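You operate a simulated robot arm through the tools that you are given. There is no shell and no other tool.

You are at the controls of a simulated robot arm. One attempt, no reset.

## Task
Move the white hose to outlet six on the pump bench.
Fine: blue valve shut before bench clip seven comes out; clip the hose in before you reopen the valve. Where these are worked on the way, their far stop is far enough and under half their travel is too little: blue valve.
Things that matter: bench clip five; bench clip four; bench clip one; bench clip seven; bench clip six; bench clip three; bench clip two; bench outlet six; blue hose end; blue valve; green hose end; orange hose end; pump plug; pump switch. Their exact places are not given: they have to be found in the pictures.

Only the result counts: the job must be done as asked and must still hold three seconds after the hand-in. Knocking over, shifting, dropping, spilling or breaking anything else fails it.

## Robot
A 7-joint arm with a three-finger gripper, on a carriage that runs on a rail from [124, 0] to [-2356, 2] (x, y) and turns from -3.037 to 2.775 rad about z. Base frame: it is fixed where the carriage stands at the start and does not move with it; the origin is on the floor, on the carriage's upright axis, x ahead of it, y to its left, z up. Units: mm, rad, N and s.
With the tool pointing down near the work surface it reaches from about 220 to 740 mm from the robot's upright axis, wherever it stands. Its first joint turns from -2.007 to 2.007 rad. Places, roughly: bench clip five [500, -400, 900]; bench clip four [500, -500, 900]; bench clip one [500, -700, 900]; bench clip seven [500, -200, 900]; bench clip six [500, -300, 900]; bench clip three [500, -600, 900]; bench clip two [500, -700, 900]; bench outlet six [600, -300, 800]; blue valve [600, -100, 900]; pump switch [700, -100, 900]. Payload 2.69 kg.
The tool frame sits at the grasp point between the pads (the TCP): z along the fingers, y along the line on which they close. The tips reach 30 mm beyond it. The gripper opens to 128 mm. The gripper's body begins 117 mm behind the TCP.
Orientation is that of the tool frame in the base frame, as [roll, pitch, yaw] about the fixed x, y, z axes, in that order (R = Rz(yaw) Ry(pitch) Rx(roll)). With the fingers straight down and closing along the base's y, the tool's x points along the base's -x, its y along +y and its z along -z.

## Interface
- The arm moves only by the tool send_rows. Its argument "increments" is a list of rows, each an object of numbers (a shift or turn left out is 0, a gripper value left out holds the last): "x", "y", "z": the shift along the base's x, y, z in units of 30 mm (1.0 is 30 mm); "ax", "ay", "az": the turn, a rotation vector about the base's x, y, z in units of 6 degrees (1.0 is 6 degrees); "claw": the gripper command, from -1 (shut) to 1 (fully open), values between in proportion. In form: [{"x": .., "y": .., "z": .., "ax": .., "ay": .., "az": .., "claw": ..}, ...]. A call has 1 to 20 rows; each row shifts and turns the commanded pose from where the row before left it. A call with a number of a shift or a turn outside -1 to 1 is refused whole. Each row takes 0.2 s and may step no farther than 50 mm and 0.15 rad from the row before; otherwise, or with a gripper value out of range, the whole call is refused. Where a pose cannot be reached the arm comes as near as it can. A force on the tool above 40 N (or 10 N above the force at the start of the call, whichever is more), or a blocked arm, ends the call early, and 0.2 s more pass. The fingers move at their own pace and stop on an object; they squeeze with about 34 N. The grip force told is the motor's: it shows also when the fingers shut on nothing. Time passes only in rows, and 0.2 s behind the last, so rows that do not move let the fingers close. The reply holds the time, the measured pose of the TCP, the force on the tool along the base axes, the opening and the grip force, in the units named above and with some noise, with the torque about the TCP (base axes, N m) and any sound that the robot's microphone picked up.
- Cameras (640 x 400 px; columns grow to the right, rows downward): "scene" is now at [14.5, 141.7, 1664.9]; the picture's right is [-0.37, -0.93, 0.00], its down [-0.68, 0.27, -0.69] and it looks along [0.64, -0.25, -0.73] (base axes); focal length 284 px, centre (320, 200). "wrist" rides on the gripper at [58, 54, -131] in the tool frame; the picture's right is [-0.68, 0.74, 0.00], its down [-0.62, -0.57, -0.55] and it looks along [-0.40, -0.37, 0.84] (tool axes); focal length 234 px, centre (320, 200).
- grab_frame(camera): a new picture of that camera. It takes no simulated time.
- lift_body(by): slides the trunk up (or, below 0, down) by that many mm; the arm and the scene camera ride with it, the base frame stays. It gives what a move gives, with no picture.
- base_move(legs): drives the robot by 1 to 6 legs, each [ahead, left, turn to the left] in mm, mm and rad, along the robot's own axes; the way and the turn of a leg run together, so that a leg with both is an arc; at most 1500 mm and 3.142 rad a leg. The arm and the cameras ride along, it lands a little off, and it stops where it bumps. It keeps to its track: a leg is cut to what the track allows. It gives what a move gives.
- aim_head(pan, tilt): turns the head with the scene camera to pan (to the left, within 2.705 rad either way) and tilt (down, from -0.506 to 1.204), counted from straight ahead of the robot. It gives what a move gives.
- probe_pixels(camera, pixels): for up to 12 pixels [column, row] of the newest picture of that camera ("zoom" is the newest enlarged one), the place [x, y, z] in the base frame of the surface seen there, good to about 2 mm. It takes no simulated time.
- zoom(camera, box): a new picture of the part [left, top, right, bottom] of that camera's present view, enlarged. It takes no simulated time.
- finish_job(): hands the job in; it is judged then, once.

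Leave the gripper open and the arm clear of the work at the hand-in unless told otherwise.

The tools are called after "Request:" as name(argument=value, ...) on one line, values as JSON. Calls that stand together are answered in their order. send_rows: Moves the arm, as the interface text tells. Its arguments: {"type":"object","properties":{"increments":{"type":"array"}},"required":["increments"]} The other tools are called the same way: lift_body (by) slides the trunk up or down; base_move (legs) drives the base; aim_head (pan, tilt) turns the head that bears the scene camera; grab_frame (camera) takes a picture; probe_pixels (camera, pixels) gives the place of the surface under pixels of a picture; zoom (camera, box) takes an enlarged picture of a part of a camera's view; finish_job () hands the job in.

At the start:

```text
time_s: 0.0
tool_pos: [314.7, -288.8, 1219.6]
tcp_rot: [-3.141, -0.001, 3.141]
ft_force: [-0.7, -0.1, 0.4]
moment: [-0.01, 0.01, -0.01]
width: 127.9
finger_force: 0.0
trunk travel left (down, up): [-825.0, 165.0]
robot x, y, heading: [-0.8, -3.4, 0.0]
head pan, tilt: [-0.375, 0.815]
```

scene: 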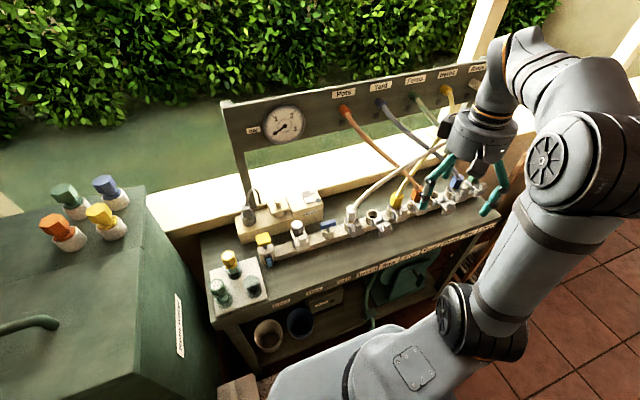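
wrist: 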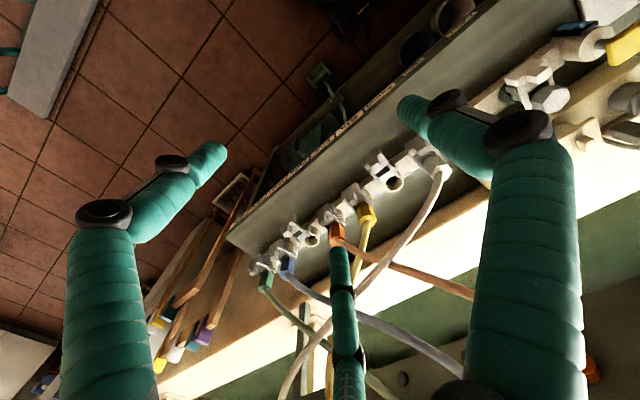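

I'll start by looking closer at the bench before moving anything.

Request:
zoom(camera="scene", box=[200, 170, 360, 320])

Request:
zoom(camera="scene", box=[330, 150, 510, 270])

Request:
zoom(camera="scene", box=[220, 50, 500, 230])

```text
2.67 times, centred on (280, 245) of scene
```

zoom: 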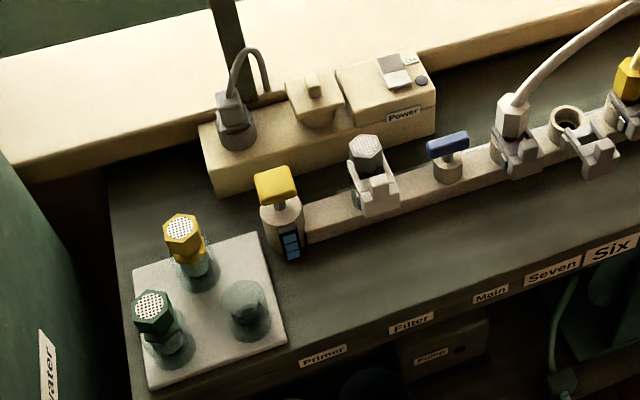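

```text
3.33 times, centred on (420, 210) of scene
```

zoom: 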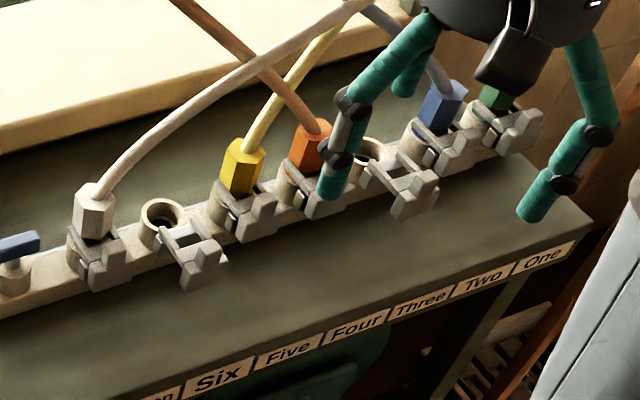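

```text
2.22 times, centred on (360, 140) of scene
```

zoom: 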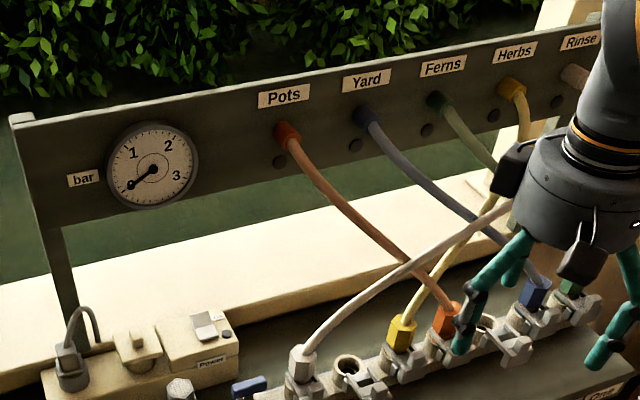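

The manifold (left to right) shows yellow valve, filter, blue valve, outlet seven with the white hose, empty six with its clip pulled out, five yellow, four orange, three empty, two blue, one green. I'll probe key points in a zoom of the work area.

Request:
zoom(camera="scene", box=[285, 180, 413, 260])

```text
5.00 times, centred on (349, 220) of scene
```

zoom: 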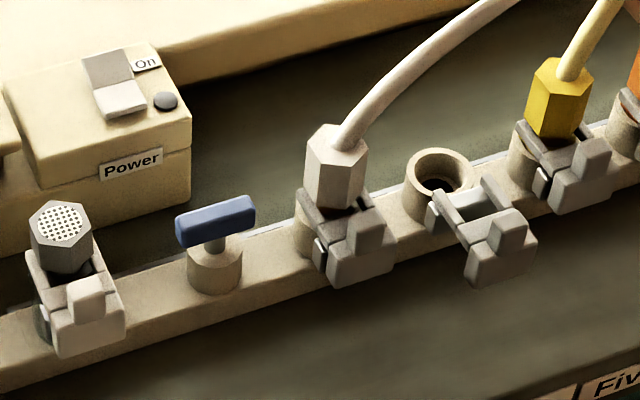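

Request:
probe_pixels(camera="zoom", pixels=[[185, 220], [248, 207], [216, 282], [330, 148], [335, 200], [372, 230], [360, 270], [440, 165], [440, 185], [510, 225], [500, 275], [478, 195]])

Request:
probe_pixels(camera="zoom", pixels=[[560, 75], [595, 150], [580, 190], [515, 225], [505, 215], [455, 225], [490, 185], [270, 270], [450, 330], [120, 90], [60, 230], [420, 180]])

```text
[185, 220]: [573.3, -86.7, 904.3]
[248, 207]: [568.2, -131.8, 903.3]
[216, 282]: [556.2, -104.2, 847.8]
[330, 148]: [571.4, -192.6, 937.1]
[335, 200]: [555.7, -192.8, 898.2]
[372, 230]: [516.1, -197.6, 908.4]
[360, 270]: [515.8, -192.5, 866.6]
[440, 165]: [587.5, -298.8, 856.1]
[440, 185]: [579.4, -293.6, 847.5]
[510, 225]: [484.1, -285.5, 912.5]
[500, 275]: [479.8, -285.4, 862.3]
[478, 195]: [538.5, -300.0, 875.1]
```

```text
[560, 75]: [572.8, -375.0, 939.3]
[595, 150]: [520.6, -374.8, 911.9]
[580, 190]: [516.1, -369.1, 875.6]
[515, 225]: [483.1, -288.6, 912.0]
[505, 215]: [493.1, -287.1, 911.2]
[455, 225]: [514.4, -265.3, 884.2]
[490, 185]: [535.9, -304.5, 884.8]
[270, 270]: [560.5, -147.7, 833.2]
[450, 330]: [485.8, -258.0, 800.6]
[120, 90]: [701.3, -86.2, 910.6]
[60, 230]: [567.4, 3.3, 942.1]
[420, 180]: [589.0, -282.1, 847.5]
```

Table top is at z≈800, outlets at x≈575 with 90 mm spacing, clip seven tab at x≈516 (in), clip six tab at x≈484 (out). Next, closer views of the valve, clips and the pump switch.

Request:
zoom(camera="scene", box=[310, 205, 358, 235])

Request:
zoom(camera="scene", box=[338, 195, 402, 245])

Request:
zoom(camera="scene", box=[225, 180, 345, 255])

Request:
zoom(camera="scene", box=[240, 90, 320, 150])

```text
13.33 times, centred on (334, 220) of scene
```

zoom: 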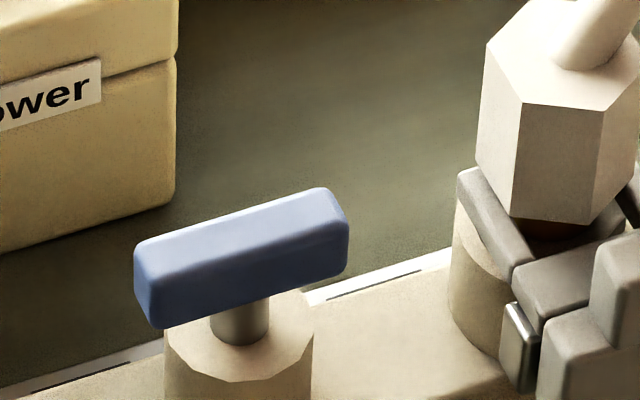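

```text
8.00 times, centred on (370, 220) of scene
```

zoom: 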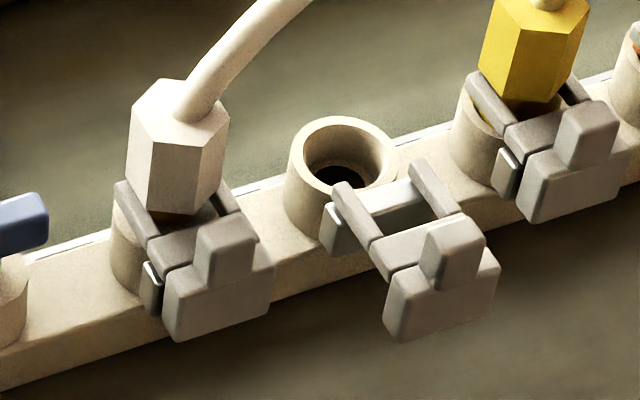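

```text
5.33 times, centred on (285, 218) of scene
```

zoom: 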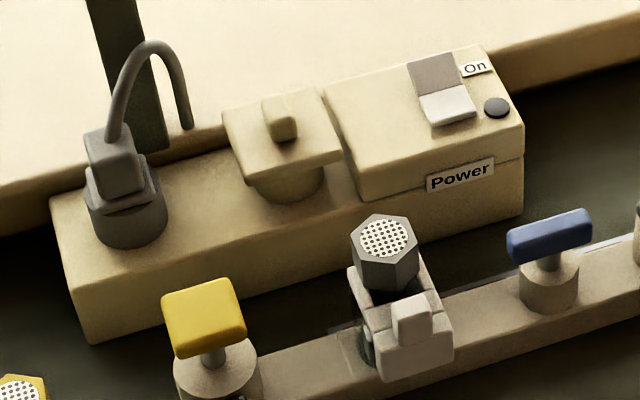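

```text
6.67 times, centred on (280, 120) of scene
```

zoom: 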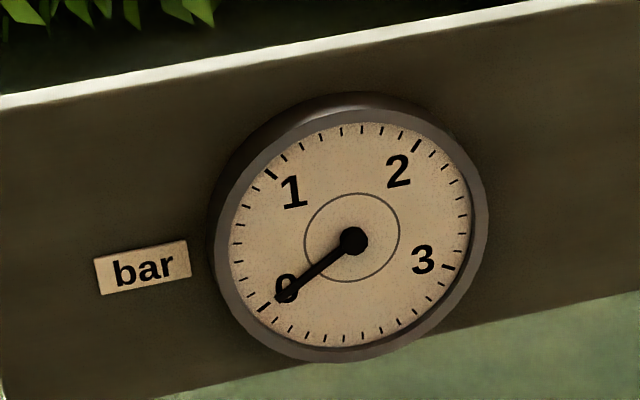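

The gauge reads 0 and the blue handle lies along the pipe (open), while the yellow handle is crosswise. I'll move the hand over the blue valve, turned 90° so the fingers close along x, and look with the wrist camera.

Request:
send_rows(increments=[{"x": 0.456, "y": 0.402, "z": -0.2, "az": 1, "claw": -0.1}, {"x": 0.456, "y": 0.402, "z": -0.2, "az": 1}, {"x": 0.456, "y": 0.402, "z": -0.2, "az": 1}, {"x": 0.456, "y": 0.402, "z": -0.2, "az": 1}, {"x": 0.456, "y": 0.402, "z": -0.2, "az": 1}, {"x": 0.456, "y": 0.402, "z": -0.2, "az": 1}, {"x": 0.456, "y": 0.402, "z": -0.2, "az": 1}, {"x": 0.456, "y": 0.402, "z": -0.2, "az": 1}, {"x": 0.456, "y": 0.402, "z": -0.2, "az": 1}, {"x": 0.456, "y": 0.402, "z": -0.2, "az": 1}, {"x": 0.456, "y": 0.402, "z": -0.2, "az": 1}, {"x": 0.456, "y": 0.402, "z": -0.2, "az": 1}, {"x": 0.456, "y": 0.402, "z": -0.2, "az": 1}, {"x": 0.456, "y": 0.402, "z": -0.2, "az": 1}, {"x": 0.456, "y": 0.402, "z": -0.2, "az": 1}])

Request:
grab_frame(camera="wrist")

Request:
grab_frame(camera="scene")

```text
time_s: 3.2
tool_pos: [521.0, -106.1, 1129.8]
tcp_rot: [3.139, 0.0, -1.569]
ft_force: [0.9, -0.4, 0.2]
moment: [-0.01, 0.03, -0.03]
width: 57.5
finger_force: 0.0
trunk travel left (down, up): [-825.0, 165.0]
robot x, y, heading: [-0.4, -1.9, -0.003]
head pan, tilt: [-0.375, 0.815]
```

```text
taken
```

wrist: 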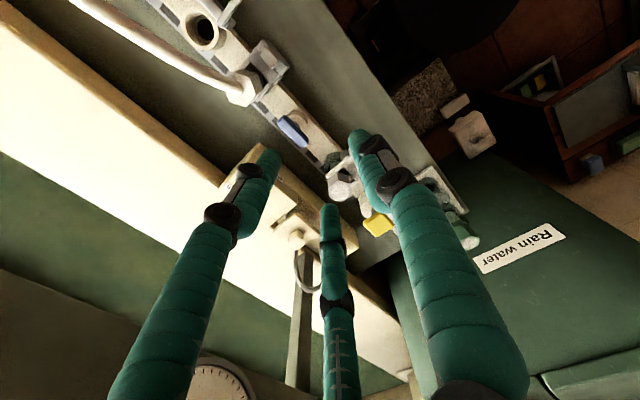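

```text
taken
```

scene: 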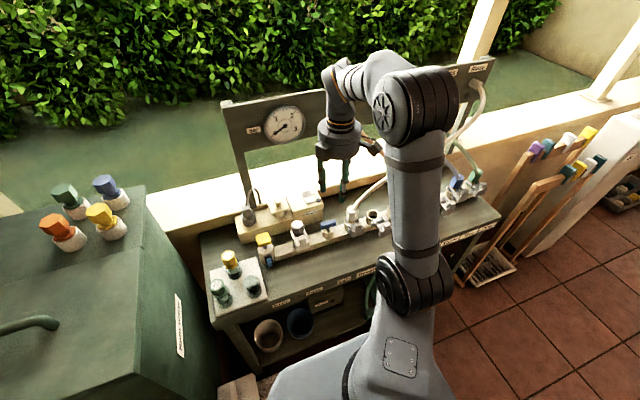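

There seems to be a third finger-like part on the hand. I'll check the hand closely and the valve via the wrist.

Request:
zoom(camera="scene", box=[300, 100, 400, 250])

Request:
zoom(camera="wrist", box=[150, 0, 410, 260])

Request:
probe_pixels(camera="wrist", pixels=[[330, 212], [335, 260], [338, 330], [262, 165], [358, 145], [292, 128], [207, 30], [240, 88], [262, 82], [345, 390]])

```text
2.67 times, centred on (350, 175) of scene
```

zoom: 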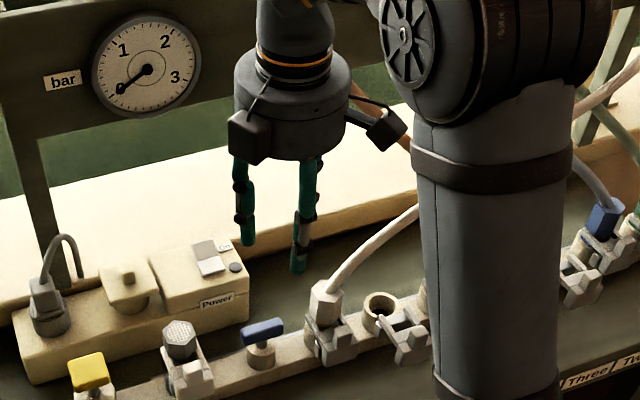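

```text
1.54 times, centred on (280, 130) of wrist
```

zoom: 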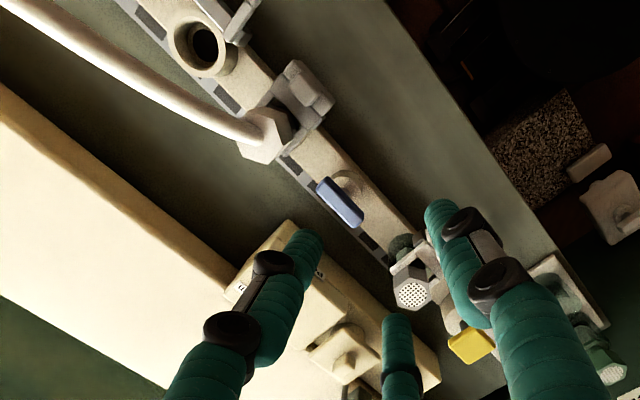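

```text
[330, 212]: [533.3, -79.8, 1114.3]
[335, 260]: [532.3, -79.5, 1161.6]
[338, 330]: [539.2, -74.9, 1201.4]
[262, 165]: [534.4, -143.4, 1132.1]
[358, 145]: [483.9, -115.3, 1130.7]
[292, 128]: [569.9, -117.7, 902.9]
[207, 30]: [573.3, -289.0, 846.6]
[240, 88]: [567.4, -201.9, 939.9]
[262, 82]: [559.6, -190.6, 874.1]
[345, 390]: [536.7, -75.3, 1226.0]
```

The hand looks like three jaws. To understand how it closes, I'll narrow the opening to about 15 mm here in free air and view it again.

Request:
send_rows(increments=[{"claw": -0.77}, {"claw": -0.77}, {"claw": -0.77}, {"claw": -0.77}])

Request:
grab_frame(camera="wrist")

Request:
zoom(camera="scene", box=[300, 110, 380, 210])

```text
time_s: 4.2
tool_pos: [519.2, -108.1, 1130.4]
tcp_rot: [-3.141, 0.0, -1.57]
ft_force: [0.0, -0.2, -0.5]
moment: [-0.01, -0.02, 0.0]
width: 14.8
finger_force: 0.0
trunk travel left (down, up): [-825.0, 165.0]
robot x, y, heading: [0.6, -0.5, 0.002]
head pan, tilt: [-0.375, 0.815]
```

```text
taken
```

wrist: 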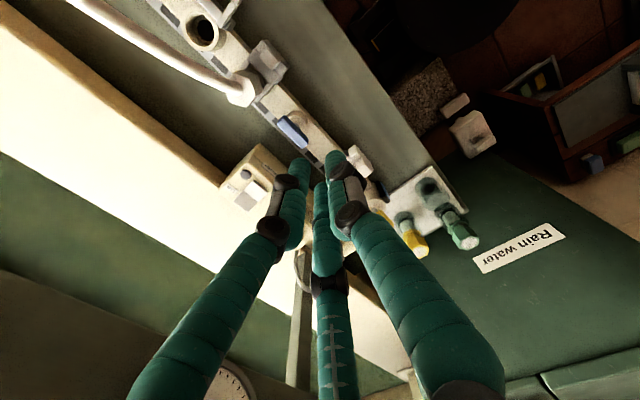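

```text
4.00 times, centred on (340, 160) of scene
```

zoom: 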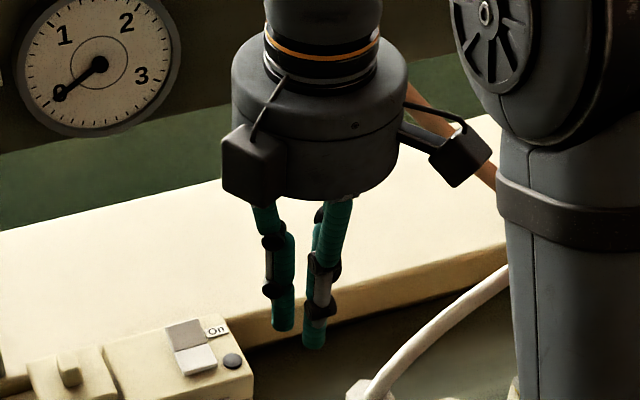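

Request:
probe_pixels(camera="wrist", pixels=[[298, 165], [295, 210], [320, 190], [325, 240], [335, 160], [350, 205], [330, 185], [285, 230], [360, 235], [322, 215], [310, 165], [345, 158]])

```text
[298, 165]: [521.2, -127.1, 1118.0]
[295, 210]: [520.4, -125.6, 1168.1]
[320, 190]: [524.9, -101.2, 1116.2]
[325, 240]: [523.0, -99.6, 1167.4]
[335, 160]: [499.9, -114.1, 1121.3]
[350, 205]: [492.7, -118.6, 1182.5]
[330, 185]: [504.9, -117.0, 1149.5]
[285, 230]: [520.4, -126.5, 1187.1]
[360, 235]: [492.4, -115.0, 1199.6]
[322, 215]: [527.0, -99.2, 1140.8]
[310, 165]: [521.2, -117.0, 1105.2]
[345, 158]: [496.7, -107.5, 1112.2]
```

I see the jaws close radially around the TCP. Now I'll measure the blue handle precisely, at about pixel (292,130) in the wrist view, from both cameras.

Request:
zoom(camera="wrist", box=[240, 90, 340, 170])

```text
5.00 times, centred on (290, 130) of wrist
```

zoom: 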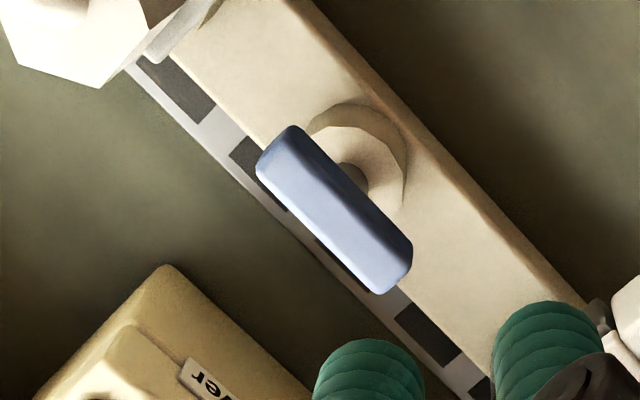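

Request:
probe_pixels(camera="zoom", pixels=[[290, 132], [262, 165], [375, 285], [402, 250], [330, 210], [345, 185], [360, 180], [395, 155], [310, 195], [350, 230], [405, 265], [380, 290]])

```text
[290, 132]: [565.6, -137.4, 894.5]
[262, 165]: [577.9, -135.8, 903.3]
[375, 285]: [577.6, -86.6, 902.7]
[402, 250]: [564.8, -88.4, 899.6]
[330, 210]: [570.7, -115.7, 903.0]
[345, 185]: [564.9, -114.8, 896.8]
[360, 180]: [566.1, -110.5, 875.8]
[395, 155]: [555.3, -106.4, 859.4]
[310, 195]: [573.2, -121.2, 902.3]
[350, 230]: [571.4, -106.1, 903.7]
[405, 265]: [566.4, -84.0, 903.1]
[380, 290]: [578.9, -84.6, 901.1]
```

The handle spans y −137…−84, x 565…578, z ≈887…903, so the axis is about (571.5, −111). The plan is to open to ~65 mm and descend above it to z≈960.

Request:
send_rows(increments=[{"claw": 0.02}, {"x": 0.29, "y": -0.017, "z": -0.945}, {"x": 0.29, "y": -0.017, "z": -0.945}, {"x": 0.29, "y": -0.017, "z": -0.945}, {"x": 0.29, "y": -0.017, "z": -0.945}, {"x": 0.29, "y": -0.017, "z": -0.945}, {"x": 0.29, "y": -0.017, "z": -0.945}, {}])

Request:
grab_frame(camera="wrist")

Request:
grab_frame(camera="scene")

```text
time_s: 6.0
tool_pos: [572.1, -111.1, 959.5]
tcp_rot: [-3.139, 0.0, -1.57]
ft_force: [0.0, 0.2, 0.4]
moment: [-0.01, -0.04, 0.0]
width: 65.3
finger_force: 0.1
trunk travel left (down, up): [-825.0, 165.0]
robot x, y, heading: [1.0, 0.6, -0.0]
head pan, tilt: [-0.375, 0.815]
```

```text
taken
```

wrist: 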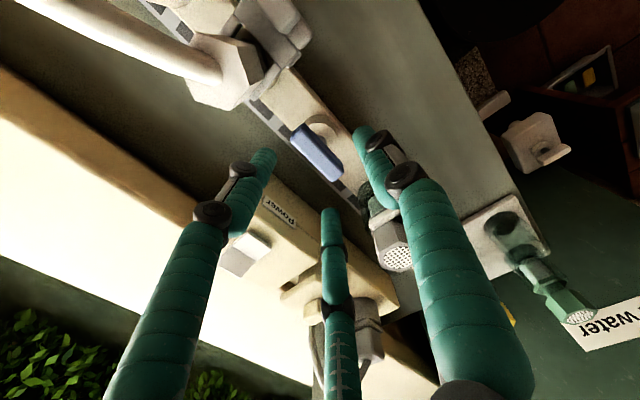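

```text
taken
```

scene: 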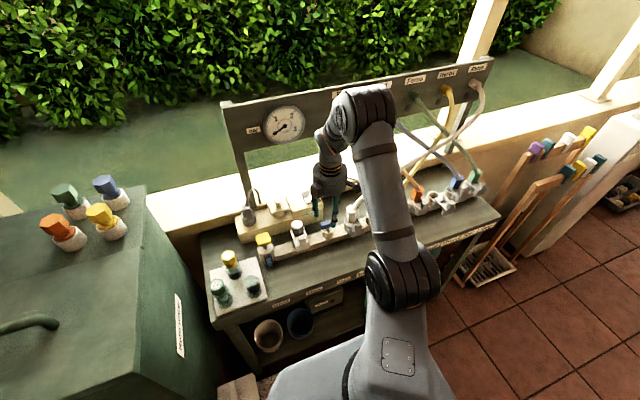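

The handle appears at (316,152), just about where a point 60 mm below the TCP should project. I'll re-measure it from this closer view.

Request:
zoom(camera="wrist", box=[265, 100, 365, 200])

```text
4.00 times, centred on (315, 150) of wrist
```

zoom: 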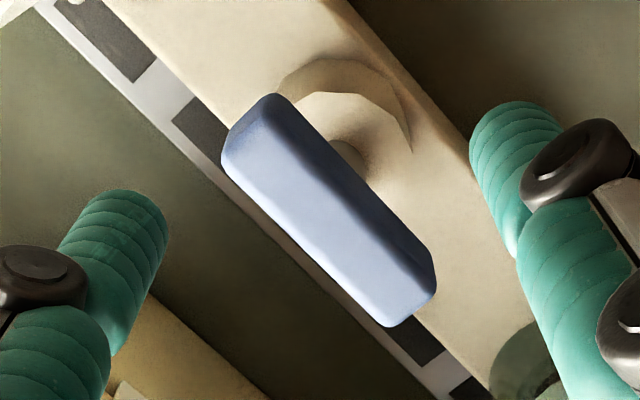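

Request:
probe_pixels(camera="zoom", pixels=[[226, 155], [265, 100], [390, 322], [428, 290], [320, 210], [350, 200], [300, 215], [345, 155], [410, 150], [130, 215], [520, 120]])

```text
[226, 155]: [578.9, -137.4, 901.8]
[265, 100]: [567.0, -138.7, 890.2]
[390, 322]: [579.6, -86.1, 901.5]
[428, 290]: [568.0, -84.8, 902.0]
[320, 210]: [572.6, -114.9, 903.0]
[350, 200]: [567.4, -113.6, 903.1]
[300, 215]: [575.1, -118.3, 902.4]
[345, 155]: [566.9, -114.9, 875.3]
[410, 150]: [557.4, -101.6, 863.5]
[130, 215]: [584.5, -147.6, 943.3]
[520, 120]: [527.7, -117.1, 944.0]
```

The handle centre is (572.5, −111.5), aligned. I'll descend 61 mm (TCP z≈898, tips ≈868, above the collar at ≈862).

Request:
send_rows(increments=[{"z": -0.7}, {"z": -0.7}, {"z": -0.64}, {}])

Request:
grab_frame(camera="wrist")

```text
time_s: 7.0
tool_pos: [571.8, -109.6, 898.6]
tcp_rot: [-3.141, 0.0, -1.571]
ft_force: [0.0, 0.2, 0.9]
moment: [0.02, -0.02, 0.0]
width: 65.3
finger_force: 0.1
trunk travel left (down, up): [-825.0, 165.0]
robot x, y, heading: [1.1, -1.3, -0.003]
head pan, tilt: [-0.375, 0.815]
```

```text
taken
```

wrist: 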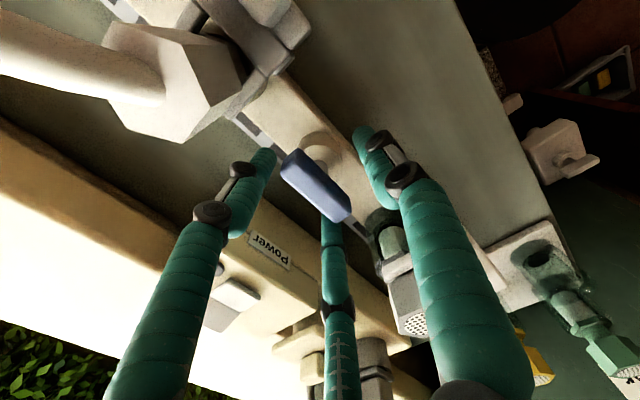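

The handle sits between the fingers. Now close on it and watch the force and the opening.

Request:
send_rows(increments=[{"claw": -1}, {}, {}, {}, {}])

Request:
grab_frame(camera="wrist")

```text
time_s: 8.1
tool_pos: [580.0, -95.7, 898.8]
tcp_rot: [-3.13, 0.003, -1.552]
ft_force: [11.9, 24.7, -6.7]
moment: [0.67, -0.54, -0.01]
width: 21.8
finger_force: 29.1
trunk travel left (down, up): [-825.0, 165.0]
robot x, y, heading: [0.2, 3.8, 0.005]
head pan, tilt: [-0.375, 0.815]
stopped in row 5: the force on the tool passed its limit at 42 N (the readings are from after the stop); the commanded pose is now the measured one
```

```text
taken
```

wrist: 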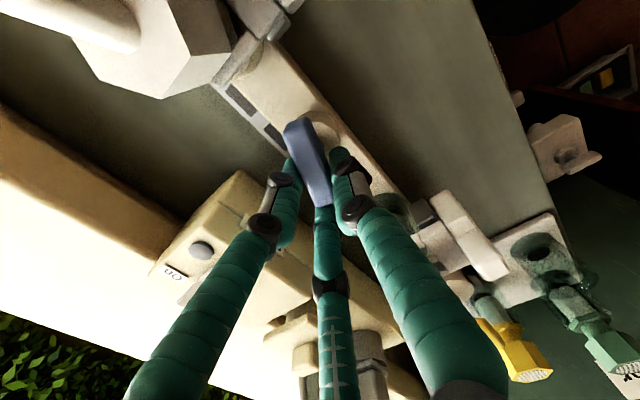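

The force limit tripped. The hand shifted (+8, +14 mm) and the handle looks slightly turned. I'll measure where the handle is now before doing anything.

Request:
zoom(camera="wrist", box=[255, 90, 385, 220])

Request:
zoom(camera="scene", box=[290, 170, 370, 250])

```text
3.08 times, centred on (320, 155) of wrist
```

zoom: 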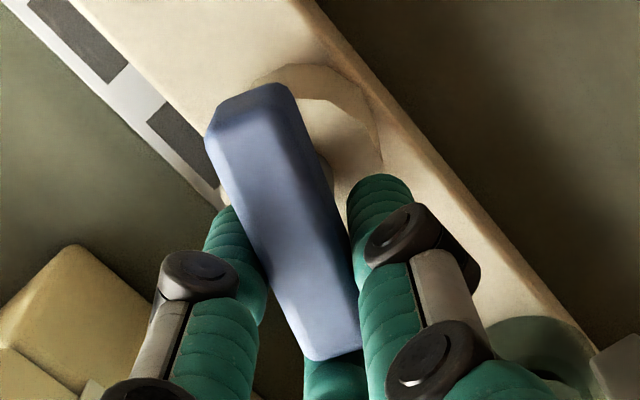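

```text
5.00 times, centred on (330, 210) of scene
```

zoom: 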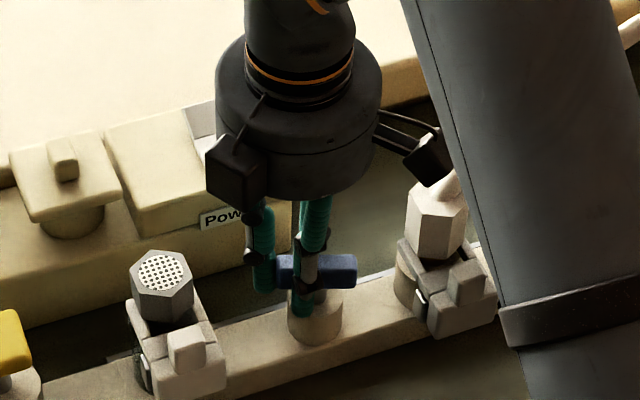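

The bar has settled between two jaws with the third at its end, and it turned clockwise some degrees, so clockwise is free. I'll measure the handle's angle now.

Request:
zoom(camera="wrist", box=[255, 90, 385, 220])

Request:
probe_pixels(camera="zoom", pixels=[[212, 125], [270, 92], [310, 350], [352, 340], [250, 120], [330, 330], [280, 215], [295, 105], [235, 95]])

```text
3.08 times, centred on (320, 155) of wrist
```

zoom: 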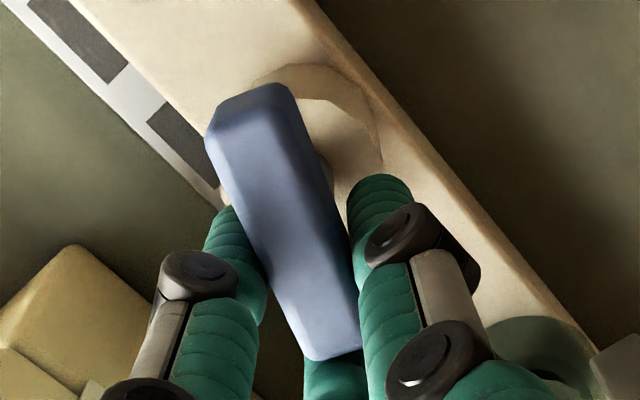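

```text
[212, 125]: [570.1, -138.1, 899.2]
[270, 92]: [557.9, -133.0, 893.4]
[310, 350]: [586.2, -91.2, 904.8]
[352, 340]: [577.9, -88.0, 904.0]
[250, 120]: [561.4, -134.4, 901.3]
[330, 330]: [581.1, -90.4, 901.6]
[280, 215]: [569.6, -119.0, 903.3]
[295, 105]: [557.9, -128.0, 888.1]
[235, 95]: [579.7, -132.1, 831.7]
```

The handle has turned ≈21° clockwise, and its axis is still (572, −111.5). I'll carry it on clockwise on an arc about that axis, six rows first.

Request:
send_rows(increments=[{"x": 0.062, "y": -0.016, "az": -1}, {"x": 0.062, "y": -0.023, "az": -1}, {"x": 0.06, "y": -0.031, "az": -1}, {"x": 0.045, "y": -0.048, "az": -1}, {"x": 0.04, "y": -0.053, "az": -1}, {"x": 0.034, "y": -0.057, "az": -1}])

Request:
grab_frame(camera="wrist")

```text
time_s: 9.5
tool_pos: [587.7, -103.3, 899.2]
tcp_rot: [-3.134, 0.003, -2.189]
ft_force: [20.8, 32.1, 4.2]
moment: [0.51, -0.16, -0.31]
width: 21.2
finger_force: 44.5
trunk travel left (down, up): [-825.0, 165.0]
robot x, y, heading: [1.5, -0.1, -0.001]
head pan, tilt: [-0.375, 0.815]
```

```text
taken
```

wrist: 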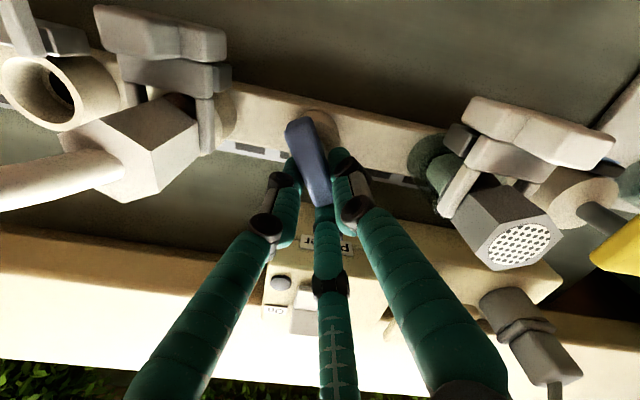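

The force is ~38 N, mostly the third jaw pressing on the bar's end. I'll loosen the jaws slightly (≈24 mm) so they act as a wrench, then check.

Request:
send_rows(increments=[{"claw": -0.62}, {}])

Request:
zoom(camera="wrist", box=[255, 90, 385, 220])

Request:
probe_pixels(camera="zoom", pixels=[[200, 160], [250, 130], [300, 345], [345, 330], [240, 150], [320, 320], [280, 235]])

```text
time_s: 10.1
tool_pos: [585.1, -109.7, 898.9]
tcp_rot: [-3.136, 0.001, -2.191]
ft_force: [13.5, 14.4, 0.7]
moment: [0.11, -0.35, -0.17]
width: 31.3
finger_force: 18.8
trunk travel left (down, up): [-825.0, 165.0]
robot x, y, heading: [-0.5, -1.5, 0.002]
head pan, tilt: [-0.375, 0.815]
```

```text
3.08 times, centred on (320, 155) of wrist
```

zoom: 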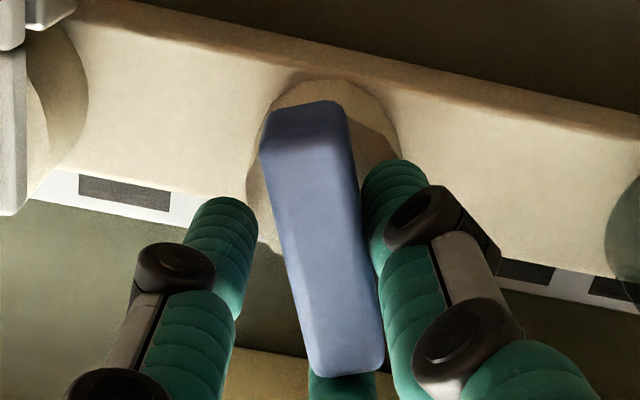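

```text
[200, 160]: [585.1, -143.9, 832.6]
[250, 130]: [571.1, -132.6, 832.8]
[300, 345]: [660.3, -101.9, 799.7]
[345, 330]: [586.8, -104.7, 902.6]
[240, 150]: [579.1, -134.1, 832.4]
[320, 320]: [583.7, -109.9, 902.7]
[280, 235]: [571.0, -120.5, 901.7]
```

The jaws stopped at 31 mm and the bar now rests against the right and rear jaws. I'll get its corners at (265,155), (335,108), (318,365) and (378,355).

Request:
probe_pixels(camera="zoom", pixels=[[268, 155], [270, 130], [335, 110], [320, 365], [375, 355], [345, 135], [300, 130], [345, 365], [225, 215], [375, 180], [340, 390], [400, 180]])

Request:
send_rows(increments=[{}])

```text
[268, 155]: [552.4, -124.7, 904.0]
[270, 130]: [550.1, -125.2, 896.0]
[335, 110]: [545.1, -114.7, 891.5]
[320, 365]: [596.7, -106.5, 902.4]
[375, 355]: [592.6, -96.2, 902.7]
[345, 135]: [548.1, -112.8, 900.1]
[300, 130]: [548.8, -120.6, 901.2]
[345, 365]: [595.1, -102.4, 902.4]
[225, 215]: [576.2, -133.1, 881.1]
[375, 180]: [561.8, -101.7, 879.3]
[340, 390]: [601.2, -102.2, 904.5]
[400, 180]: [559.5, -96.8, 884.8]
```

```text
time_s: 10.5
tool_pos: [584.5, -111.1, 899.2]
tcp_rot: [-3.137, 0.0, -2.19]
ft_force: [11.4, 12.3, -1.0]
moment: [0.25, -0.16, -0.19]
width: 33.0
finger_force: 6.5
trunk travel left (down, up): [-825.0, 165.0]
robot x, y, heading: [-1.4, -2.3, 0.001]
head pan, tilt: [-0.375, 0.815]
```

The handle is now at ≈22° from x (turned ≈68°). The commanded pose appears offset from the bar's line by about (−9, −11), which loads the hand. I'll shift it back onto the bar's line.

Request:
send_rows(increments=[{"x": 0.15, "y": 0.18}, {"x": 0.12, "y": 0.15}, {}])

Request:
zoom(camera="wrist", box=[255, 90, 385, 220])

```text
time_s: 11.3
tool_pos: [592.1, -101.0, 898.8]
tcp_rot: [-3.135, 0.003, -2.19]
ft_force: [-1.0, 0.6, 0.9]
moment: [-0.02, -0.01, 0.0]
width: 24.3
finger_force: 0.1
trunk travel left (down, up): [-825.0, 165.0]
robot x, y, heading: [2.8, 0.9, -0.004]
head pan, tilt: [-0.375, 0.815]
```

```text
3.08 times, centred on (320, 155) of wrist
```

zoom: 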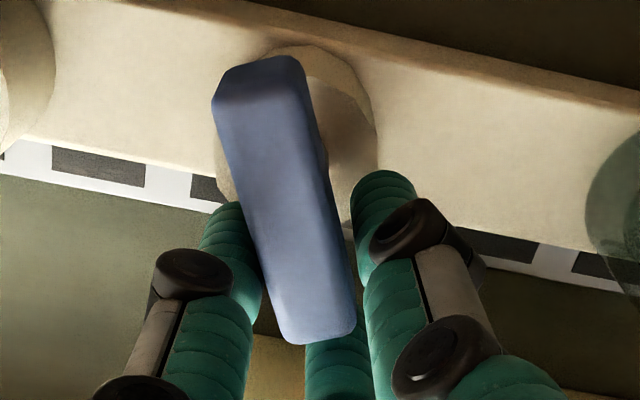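

Force is zero now and the bar sits loosely between the jaws. I'll continue clockwise on the arc, five rows.

Request:
send_rows(increments=[{"x": 0.03, "y": -0.073, "az": -1}, {"x": 0.023, "y": -0.073, "az": -1}, {"x": 0.017, "y": -0.077, "az": -1}, {"x": 0.007, "y": -0.08, "az": -1}, {"x": 0, "y": -0.077, "az": -1}])

Request:
zoom(camera="wrist", box=[255, 90, 385, 220])

```text
time_s: 12.5
tool_pos: [595.8, -111.5, 899.7]
tcp_rot: [-3.134, 0.002, -2.714]
ft_force: [0.2, 1.4, -0.1]
moment: [0.02, 0.0, -0.02]
width: 25.2
finger_force: 0.5
trunk travel left (down, up): [-825.0, 165.0]
robot x, y, heading: [2.4, -0.9, 0.006]
head pan, tilt: [-0.375, 0.815]
```

```text
3.08 times, centred on (320, 155) of wrist
```

zoom: 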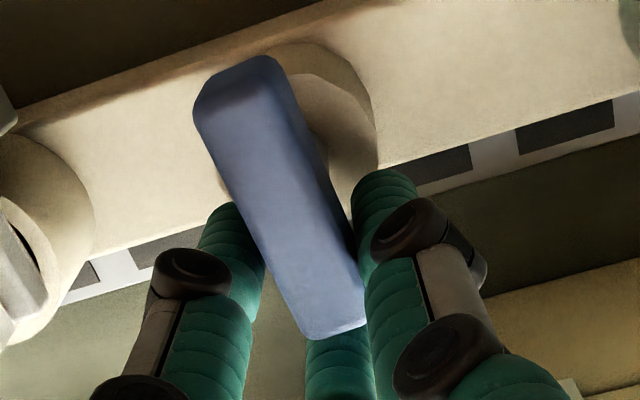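

I'll probe the bar's edges to read its angle.

Request:
probe_pixels(camera="zoom", pixels=[[203, 125], [270, 70], [310, 330], [360, 318], [230, 110], [340, 310], [210, 95], [285, 250]])

```text
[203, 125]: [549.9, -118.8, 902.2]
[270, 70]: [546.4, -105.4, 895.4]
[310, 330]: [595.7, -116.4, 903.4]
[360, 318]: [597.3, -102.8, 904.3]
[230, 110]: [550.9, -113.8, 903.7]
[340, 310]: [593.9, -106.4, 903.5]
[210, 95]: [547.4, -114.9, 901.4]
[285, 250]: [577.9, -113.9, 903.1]
```

The handle is ≈3° short of crosswise (87° turned), with hardly any force. Two more rows to reach the stop.

Request:
send_rows(increments=[{"x": -0.007, "y": -0.083, "az": -1}, {"x": -0.013, "y": -0.08, "az": -1}])

Request:
zoom(camera="wrist", box=[255, 90, 385, 220])

```text
time_s: 13.1
tool_pos: [593.5, -114.5, 901.3]
tcp_rot: [-3.136, 0.001, -2.926]
ft_force: [-2.0, 4.3, 0.6]
moment: [0.06, 0.05, 0.03]
width: 26.9
finger_force: 1.6
trunk travel left (down, up): [-825.0, 165.0]
robot x, y, heading: [-1.5, -4.2, 0.002]
head pan, tilt: [-0.375, 0.815]
```

```text
3.08 times, centred on (320, 155) of wrist
```

zoom: 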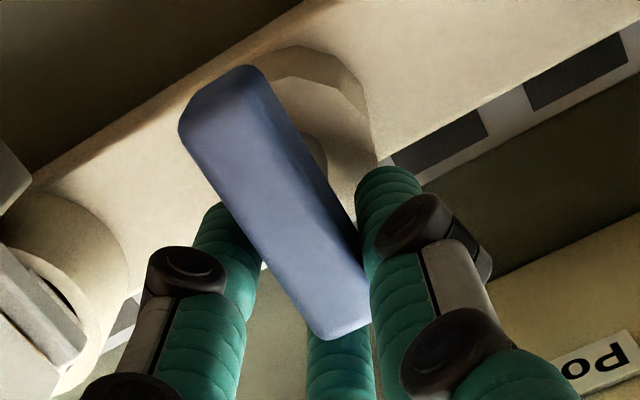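

Request:
probe_pixels(camera="zoom", pixels=[[188, 145], [255, 80], [320, 330], [365, 318], [215, 130], [345, 310], [270, 230]])

```text
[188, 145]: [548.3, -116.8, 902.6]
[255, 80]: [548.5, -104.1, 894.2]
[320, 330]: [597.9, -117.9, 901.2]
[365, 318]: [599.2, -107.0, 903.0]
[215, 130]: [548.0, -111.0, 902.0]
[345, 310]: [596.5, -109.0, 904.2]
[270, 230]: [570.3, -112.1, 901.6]
```

The handle is now at ≈−1…−2° (about 91° turned), and the jaws are being spread, so it's likely at the stop. One more row to verify.

Request:
send_rows(increments=[{"x": -0.02, "y": -0.08, "az": -1}, {"x": -0.02, "y": -0.05, "az": -0.7}])

Request:
zoom(camera="wrist", box=[255, 90, 385, 220])

```text
time_s: 13.7
tool_pos: [592.9, -117.3, 900.3]
tcp_rot: [-3.135, 0.001, -3.1]
ft_force: [-4.2, 9.9, 0.7]
moment: [0.2, 0.11, 0.05]
width: 31.2
finger_force: 4.7
trunk travel left (down, up): [-825.0, 165.0]
robot x, y, heading: [-0.8, 1.8, 0.0]
head pan, tilt: [-0.375, 0.815]
```

```text
3.08 times, centred on (320, 155) of wrist
```

zoom: 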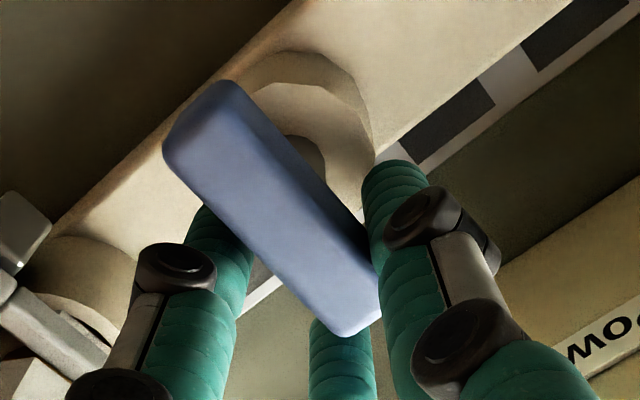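

Request:
probe_pixels(camera="zoom", pixels=[[172, 165], [230, 95], [330, 328], [375, 310], [200, 145], [355, 310], [260, 225]])

```text
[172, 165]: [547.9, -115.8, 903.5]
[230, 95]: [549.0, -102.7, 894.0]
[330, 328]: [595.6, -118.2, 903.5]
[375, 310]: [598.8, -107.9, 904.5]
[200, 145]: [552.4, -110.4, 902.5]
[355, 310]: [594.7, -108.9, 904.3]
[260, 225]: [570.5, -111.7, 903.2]
```

The bar barely moves (≈−3°) while force and jaw spread grow, so the valve is at its far stop. Open the jaws and lift straight up.

Request:
send_rows(increments=[{"claw": 0.02}, {}, {}, {"z": 0.7}, {"z": 1}, {"z": 1}, {"z": 1}, {"z": 1}, {"z": 1}])

Request:
grab_frame(camera="wrist")

Request:
zoom(camera="scene", box=[225, 170, 385, 270])

```text
time_s: 15.7
tool_pos: [591.6, -120.4, 1070.6]
tcp_rot: [-3.138, 0.0, -3.1]
ft_force: [-0.9, -0.3, 0.2]
moment: [0.0, -0.02, -0.01]
width: 65.4
finger_force: 0.2
trunk travel left (down, up): [-825.0, 165.0]
robot x, y, heading: [0.3, -4.5, 0.001]
head pan, tilt: [-0.375, 0.815]
```

```text
taken
```

wrist: 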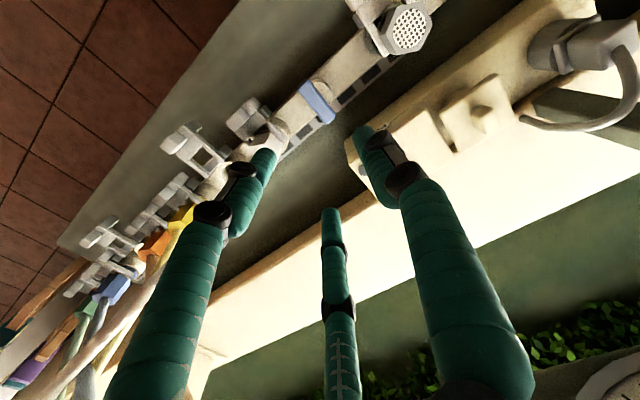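

```text
4.00 times, centred on (305, 220) of scene
```

zoom: 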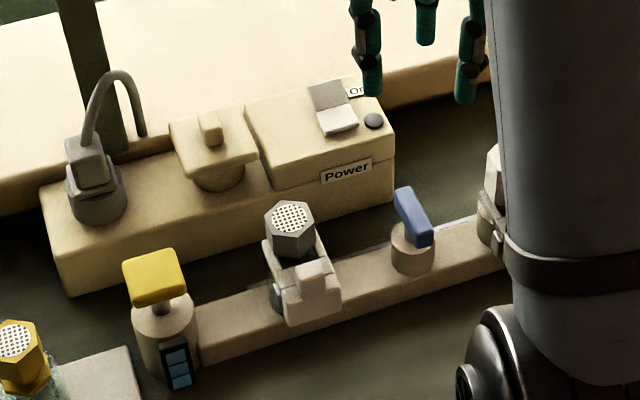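

The valve is crosswise. I'll measure its angle from the unobstructed view.

Request:
zoom(camera="wrist", box=[280, 60, 360, 140])

```text
5.00 times, centred on (320, 100) of wrist
```

zoom: 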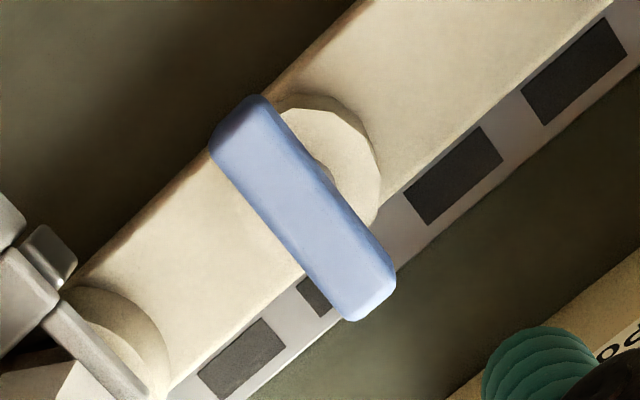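

Request:
probe_pixels(camera="zoom", pixels=[[222, 155], [270, 108], [345, 310], [388, 265], [245, 130], [365, 290], [300, 215], [212, 140], [262, 100], [350, 318], [394, 280]])

```text
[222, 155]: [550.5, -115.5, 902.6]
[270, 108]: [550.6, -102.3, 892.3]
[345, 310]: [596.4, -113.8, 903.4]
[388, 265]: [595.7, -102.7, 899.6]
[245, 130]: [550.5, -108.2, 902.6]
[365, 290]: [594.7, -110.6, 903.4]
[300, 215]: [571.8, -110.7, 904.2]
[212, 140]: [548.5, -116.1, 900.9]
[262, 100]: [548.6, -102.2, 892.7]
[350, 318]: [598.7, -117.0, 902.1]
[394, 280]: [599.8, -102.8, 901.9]
```

The handle is at ≈0°, a full 90° from open, so the valve is shut. Next is clip seven. I'll move to look at it from above (TCP ≈(500,−198,1060)), turning the hand so the single jaw will come behind the tab (yaw +90°).

Request:
send_rows(increments=[{"x": -0.19, "y": -0.162, "z": -0.02, "az": -1}, {"x": -0.19, "y": -0.162, "z": -0.02, "az": -1}, {"x": -0.19, "y": -0.162, "z": -0.02, "az": -1}, {"x": -0.19, "y": -0.162, "z": -0.02, "az": -1}, {"x": -0.19, "y": -0.162, "z": -0.02, "az": -1}, {"x": -0.19, "y": -0.162, "z": -0.02, "az": -1}, {"x": -0.19, "y": -0.162, "z": -0.02, "az": -1}, {"x": -0.19, "y": -0.162, "z": -0.02, "az": -1}, {"x": -0.19, "y": -0.162, "z": -0.02, "az": -1}, {"x": -0.19, "y": -0.162, "z": -0.02, "az": -1}, {"x": -0.19, "y": -0.162, "z": -0.02, "az": -1}, {"x": -0.19, "y": -0.162, "z": -0.02, "az": -1}, {"x": -0.19, "y": -0.162, "z": -0.02, "az": -1}, {"x": -0.19, "y": -0.162, "z": -0.02, "az": -1}, {"x": -0.19, "y": -0.162, "z": -0.02, "az": -1}, {"x": -0.19, "y": -0.162, "z": -0.02, "az": -0.4}])

Request:
grab_frame(camera="wrist")

Request:
grab_frame(camera="scene")

```text
time_s: 19.1
tool_pos: [502.2, -199.2, 1060.8]
tcp_rot: [-3.135, 0.002, 1.568]
ft_force: [-0.1, 1.1, 1.0]
moment: [0.03, -0.04, 0.0]
width: 65.3
finger_force: 0.1
trunk travel left (down, up): [-825.0, 165.0]
robot x, y, heading: [-3.5, 1.6, 0.001]
head pan, tilt: [-0.375, 0.815]
```

```text
taken
```

wrist: 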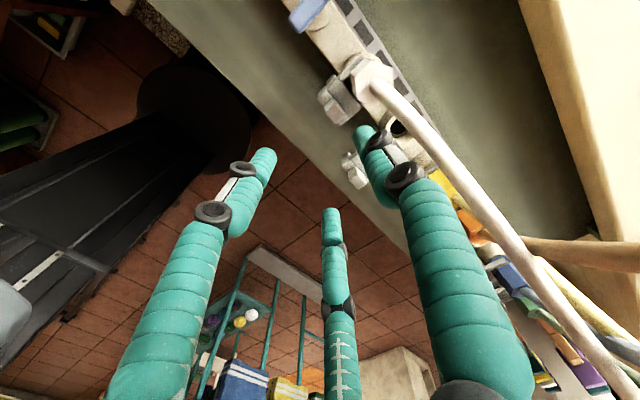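

```text
taken
```

scene: 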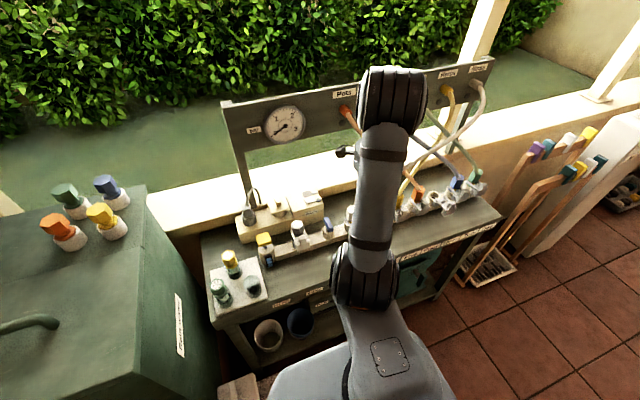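

In the wrist view clip seven is at ≈(338,100), the white hose end at ≈(368,72). I'll zoom in and probe the clip and the hose.

Request:
zoom(camera="wrist", box=[290, 30, 430, 170])

Request:
probe_pixels(camera="wrist", pixels=[[385, 90], [410, 110], [440, 145], [480, 190], [520, 245], [570, 310], [620, 380]])

```text
2.86 times, centred on (360, 100) of wrist
```

zoom: 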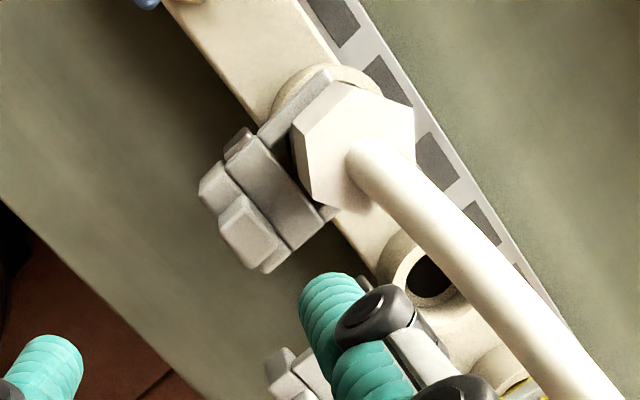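

```text
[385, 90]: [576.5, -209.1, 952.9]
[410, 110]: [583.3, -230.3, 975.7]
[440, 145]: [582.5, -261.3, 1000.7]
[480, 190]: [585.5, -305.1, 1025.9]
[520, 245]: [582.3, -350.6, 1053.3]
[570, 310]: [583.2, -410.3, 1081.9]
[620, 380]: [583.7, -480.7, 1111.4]
```

The hose leaves the fitting toward −y, rising ~45°, and passes over outlet six at z≈1015. Now a tighter zoom on clip seven.

Request:
zoom(camera="wrist", box=[325, 50, 389, 130])

Request:
probe_pixels(camera="zoom", pixels=[[150, 200], [220, 330], [255, 340], [300, 310], [180, 260], [240, 300]])

```text
5.00 times, centred on (357, 90) of wrist
```

zoom: 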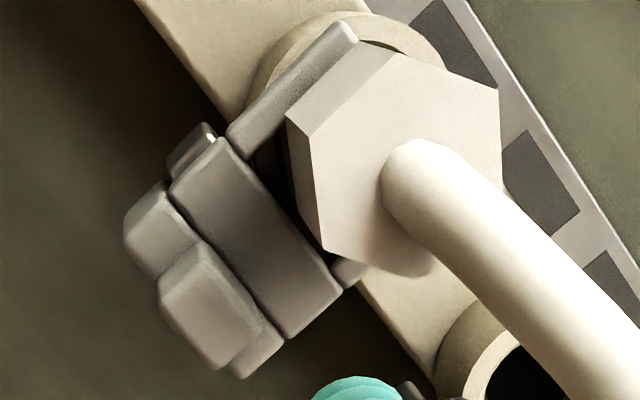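

```text
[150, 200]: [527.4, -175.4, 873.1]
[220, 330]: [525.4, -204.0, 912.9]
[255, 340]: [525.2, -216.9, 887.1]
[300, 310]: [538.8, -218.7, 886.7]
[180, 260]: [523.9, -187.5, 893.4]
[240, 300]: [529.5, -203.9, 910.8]
```

Request:
probe_pixels(camera="zoom", pixels=[[197, 255], [242, 318], [215, 355], [170, 290], [205, 300], [258, 330], [275, 345], [130, 235], [160, 190], [200, 200], [320, 270], [235, 150]])

Request:
probe_pixels(camera="zoom", pixels=[[290, 120], [390, 55], [495, 90], [500, 180], [425, 265], [325, 240], [350, 180], [440, 100], [180, 155], [340, 35], [235, 135], [345, 275]])

```text
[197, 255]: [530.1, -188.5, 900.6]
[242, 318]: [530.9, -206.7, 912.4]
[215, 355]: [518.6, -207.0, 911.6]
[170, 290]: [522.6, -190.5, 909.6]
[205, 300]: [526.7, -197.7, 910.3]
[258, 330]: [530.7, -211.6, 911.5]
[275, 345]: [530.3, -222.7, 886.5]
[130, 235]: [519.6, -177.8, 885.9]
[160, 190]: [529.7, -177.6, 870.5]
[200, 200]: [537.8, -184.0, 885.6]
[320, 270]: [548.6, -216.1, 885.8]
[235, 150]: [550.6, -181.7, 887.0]
```

```text
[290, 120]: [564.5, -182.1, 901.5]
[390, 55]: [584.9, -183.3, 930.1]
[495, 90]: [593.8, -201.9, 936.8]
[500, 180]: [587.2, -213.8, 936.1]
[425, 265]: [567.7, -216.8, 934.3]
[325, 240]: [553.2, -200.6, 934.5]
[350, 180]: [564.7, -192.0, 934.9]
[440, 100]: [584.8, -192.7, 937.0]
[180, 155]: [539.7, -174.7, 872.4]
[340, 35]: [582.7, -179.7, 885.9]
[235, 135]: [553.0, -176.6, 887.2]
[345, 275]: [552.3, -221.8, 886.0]
```

Tab of clip seven: x 516–531, y −189…−211, z 887–912; the hex fitting is centred at (573.5, −199.5) with flats facing ±y. Turning +60° puts two jaws behind the tab's sides and one in front. I'll go to (527.5, −200, 975).

Request:
send_rows(increments=[{"x": 0.084, "y": -0.003, "z": -0.286, "az": 1, "claw": -0.06}, {"x": 0.084, "y": -0.003, "z": -0.286, "az": 1}, {"x": 0.084, "y": -0.003, "z": -0.286, "az": 1}, {"x": 0.084, "y": -0.003, "z": -0.286, "az": 1}, {"x": 0.084, "y": -0.003, "z": -0.286, "az": 1}, {"x": 0.084, "y": -0.003, "z": -0.286, "az": 1}, {"x": 0.084, "y": -0.003, "z": -0.286, "az": 1}, {"x": 0.084, "y": -0.003, "z": -0.286, "az": 1}, {"x": 0.084, "y": -0.003, "z": -0.286, "az": 1}, {"x": 0.084, "y": -0.003, "z": -0.286, "az": 1}, {}])

Request:
grab_frame(camera="wrist")

```text
time_s: 21.5
tool_pos: [527.2, -199.3, 974.8]
tcp_rot: [-3.134, 0.004, 2.618]
ft_force: [-0.3, -0.1, -0.4]
moment: [0.02, 0.03, 0.0]
width: 60.5
finger_force: 0.0
trunk travel left (down, up): [-825.0, 165.0]
robot x, y, heading: [-2.6, -0.8, 0.005]
head pan, tilt: [-0.375, 0.815]
```

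```text
taken
```

wrist: 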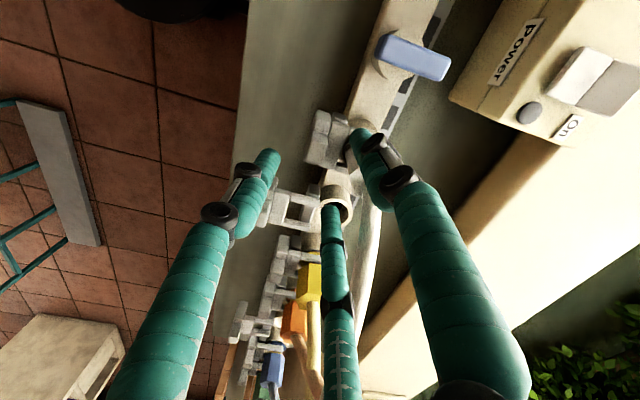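

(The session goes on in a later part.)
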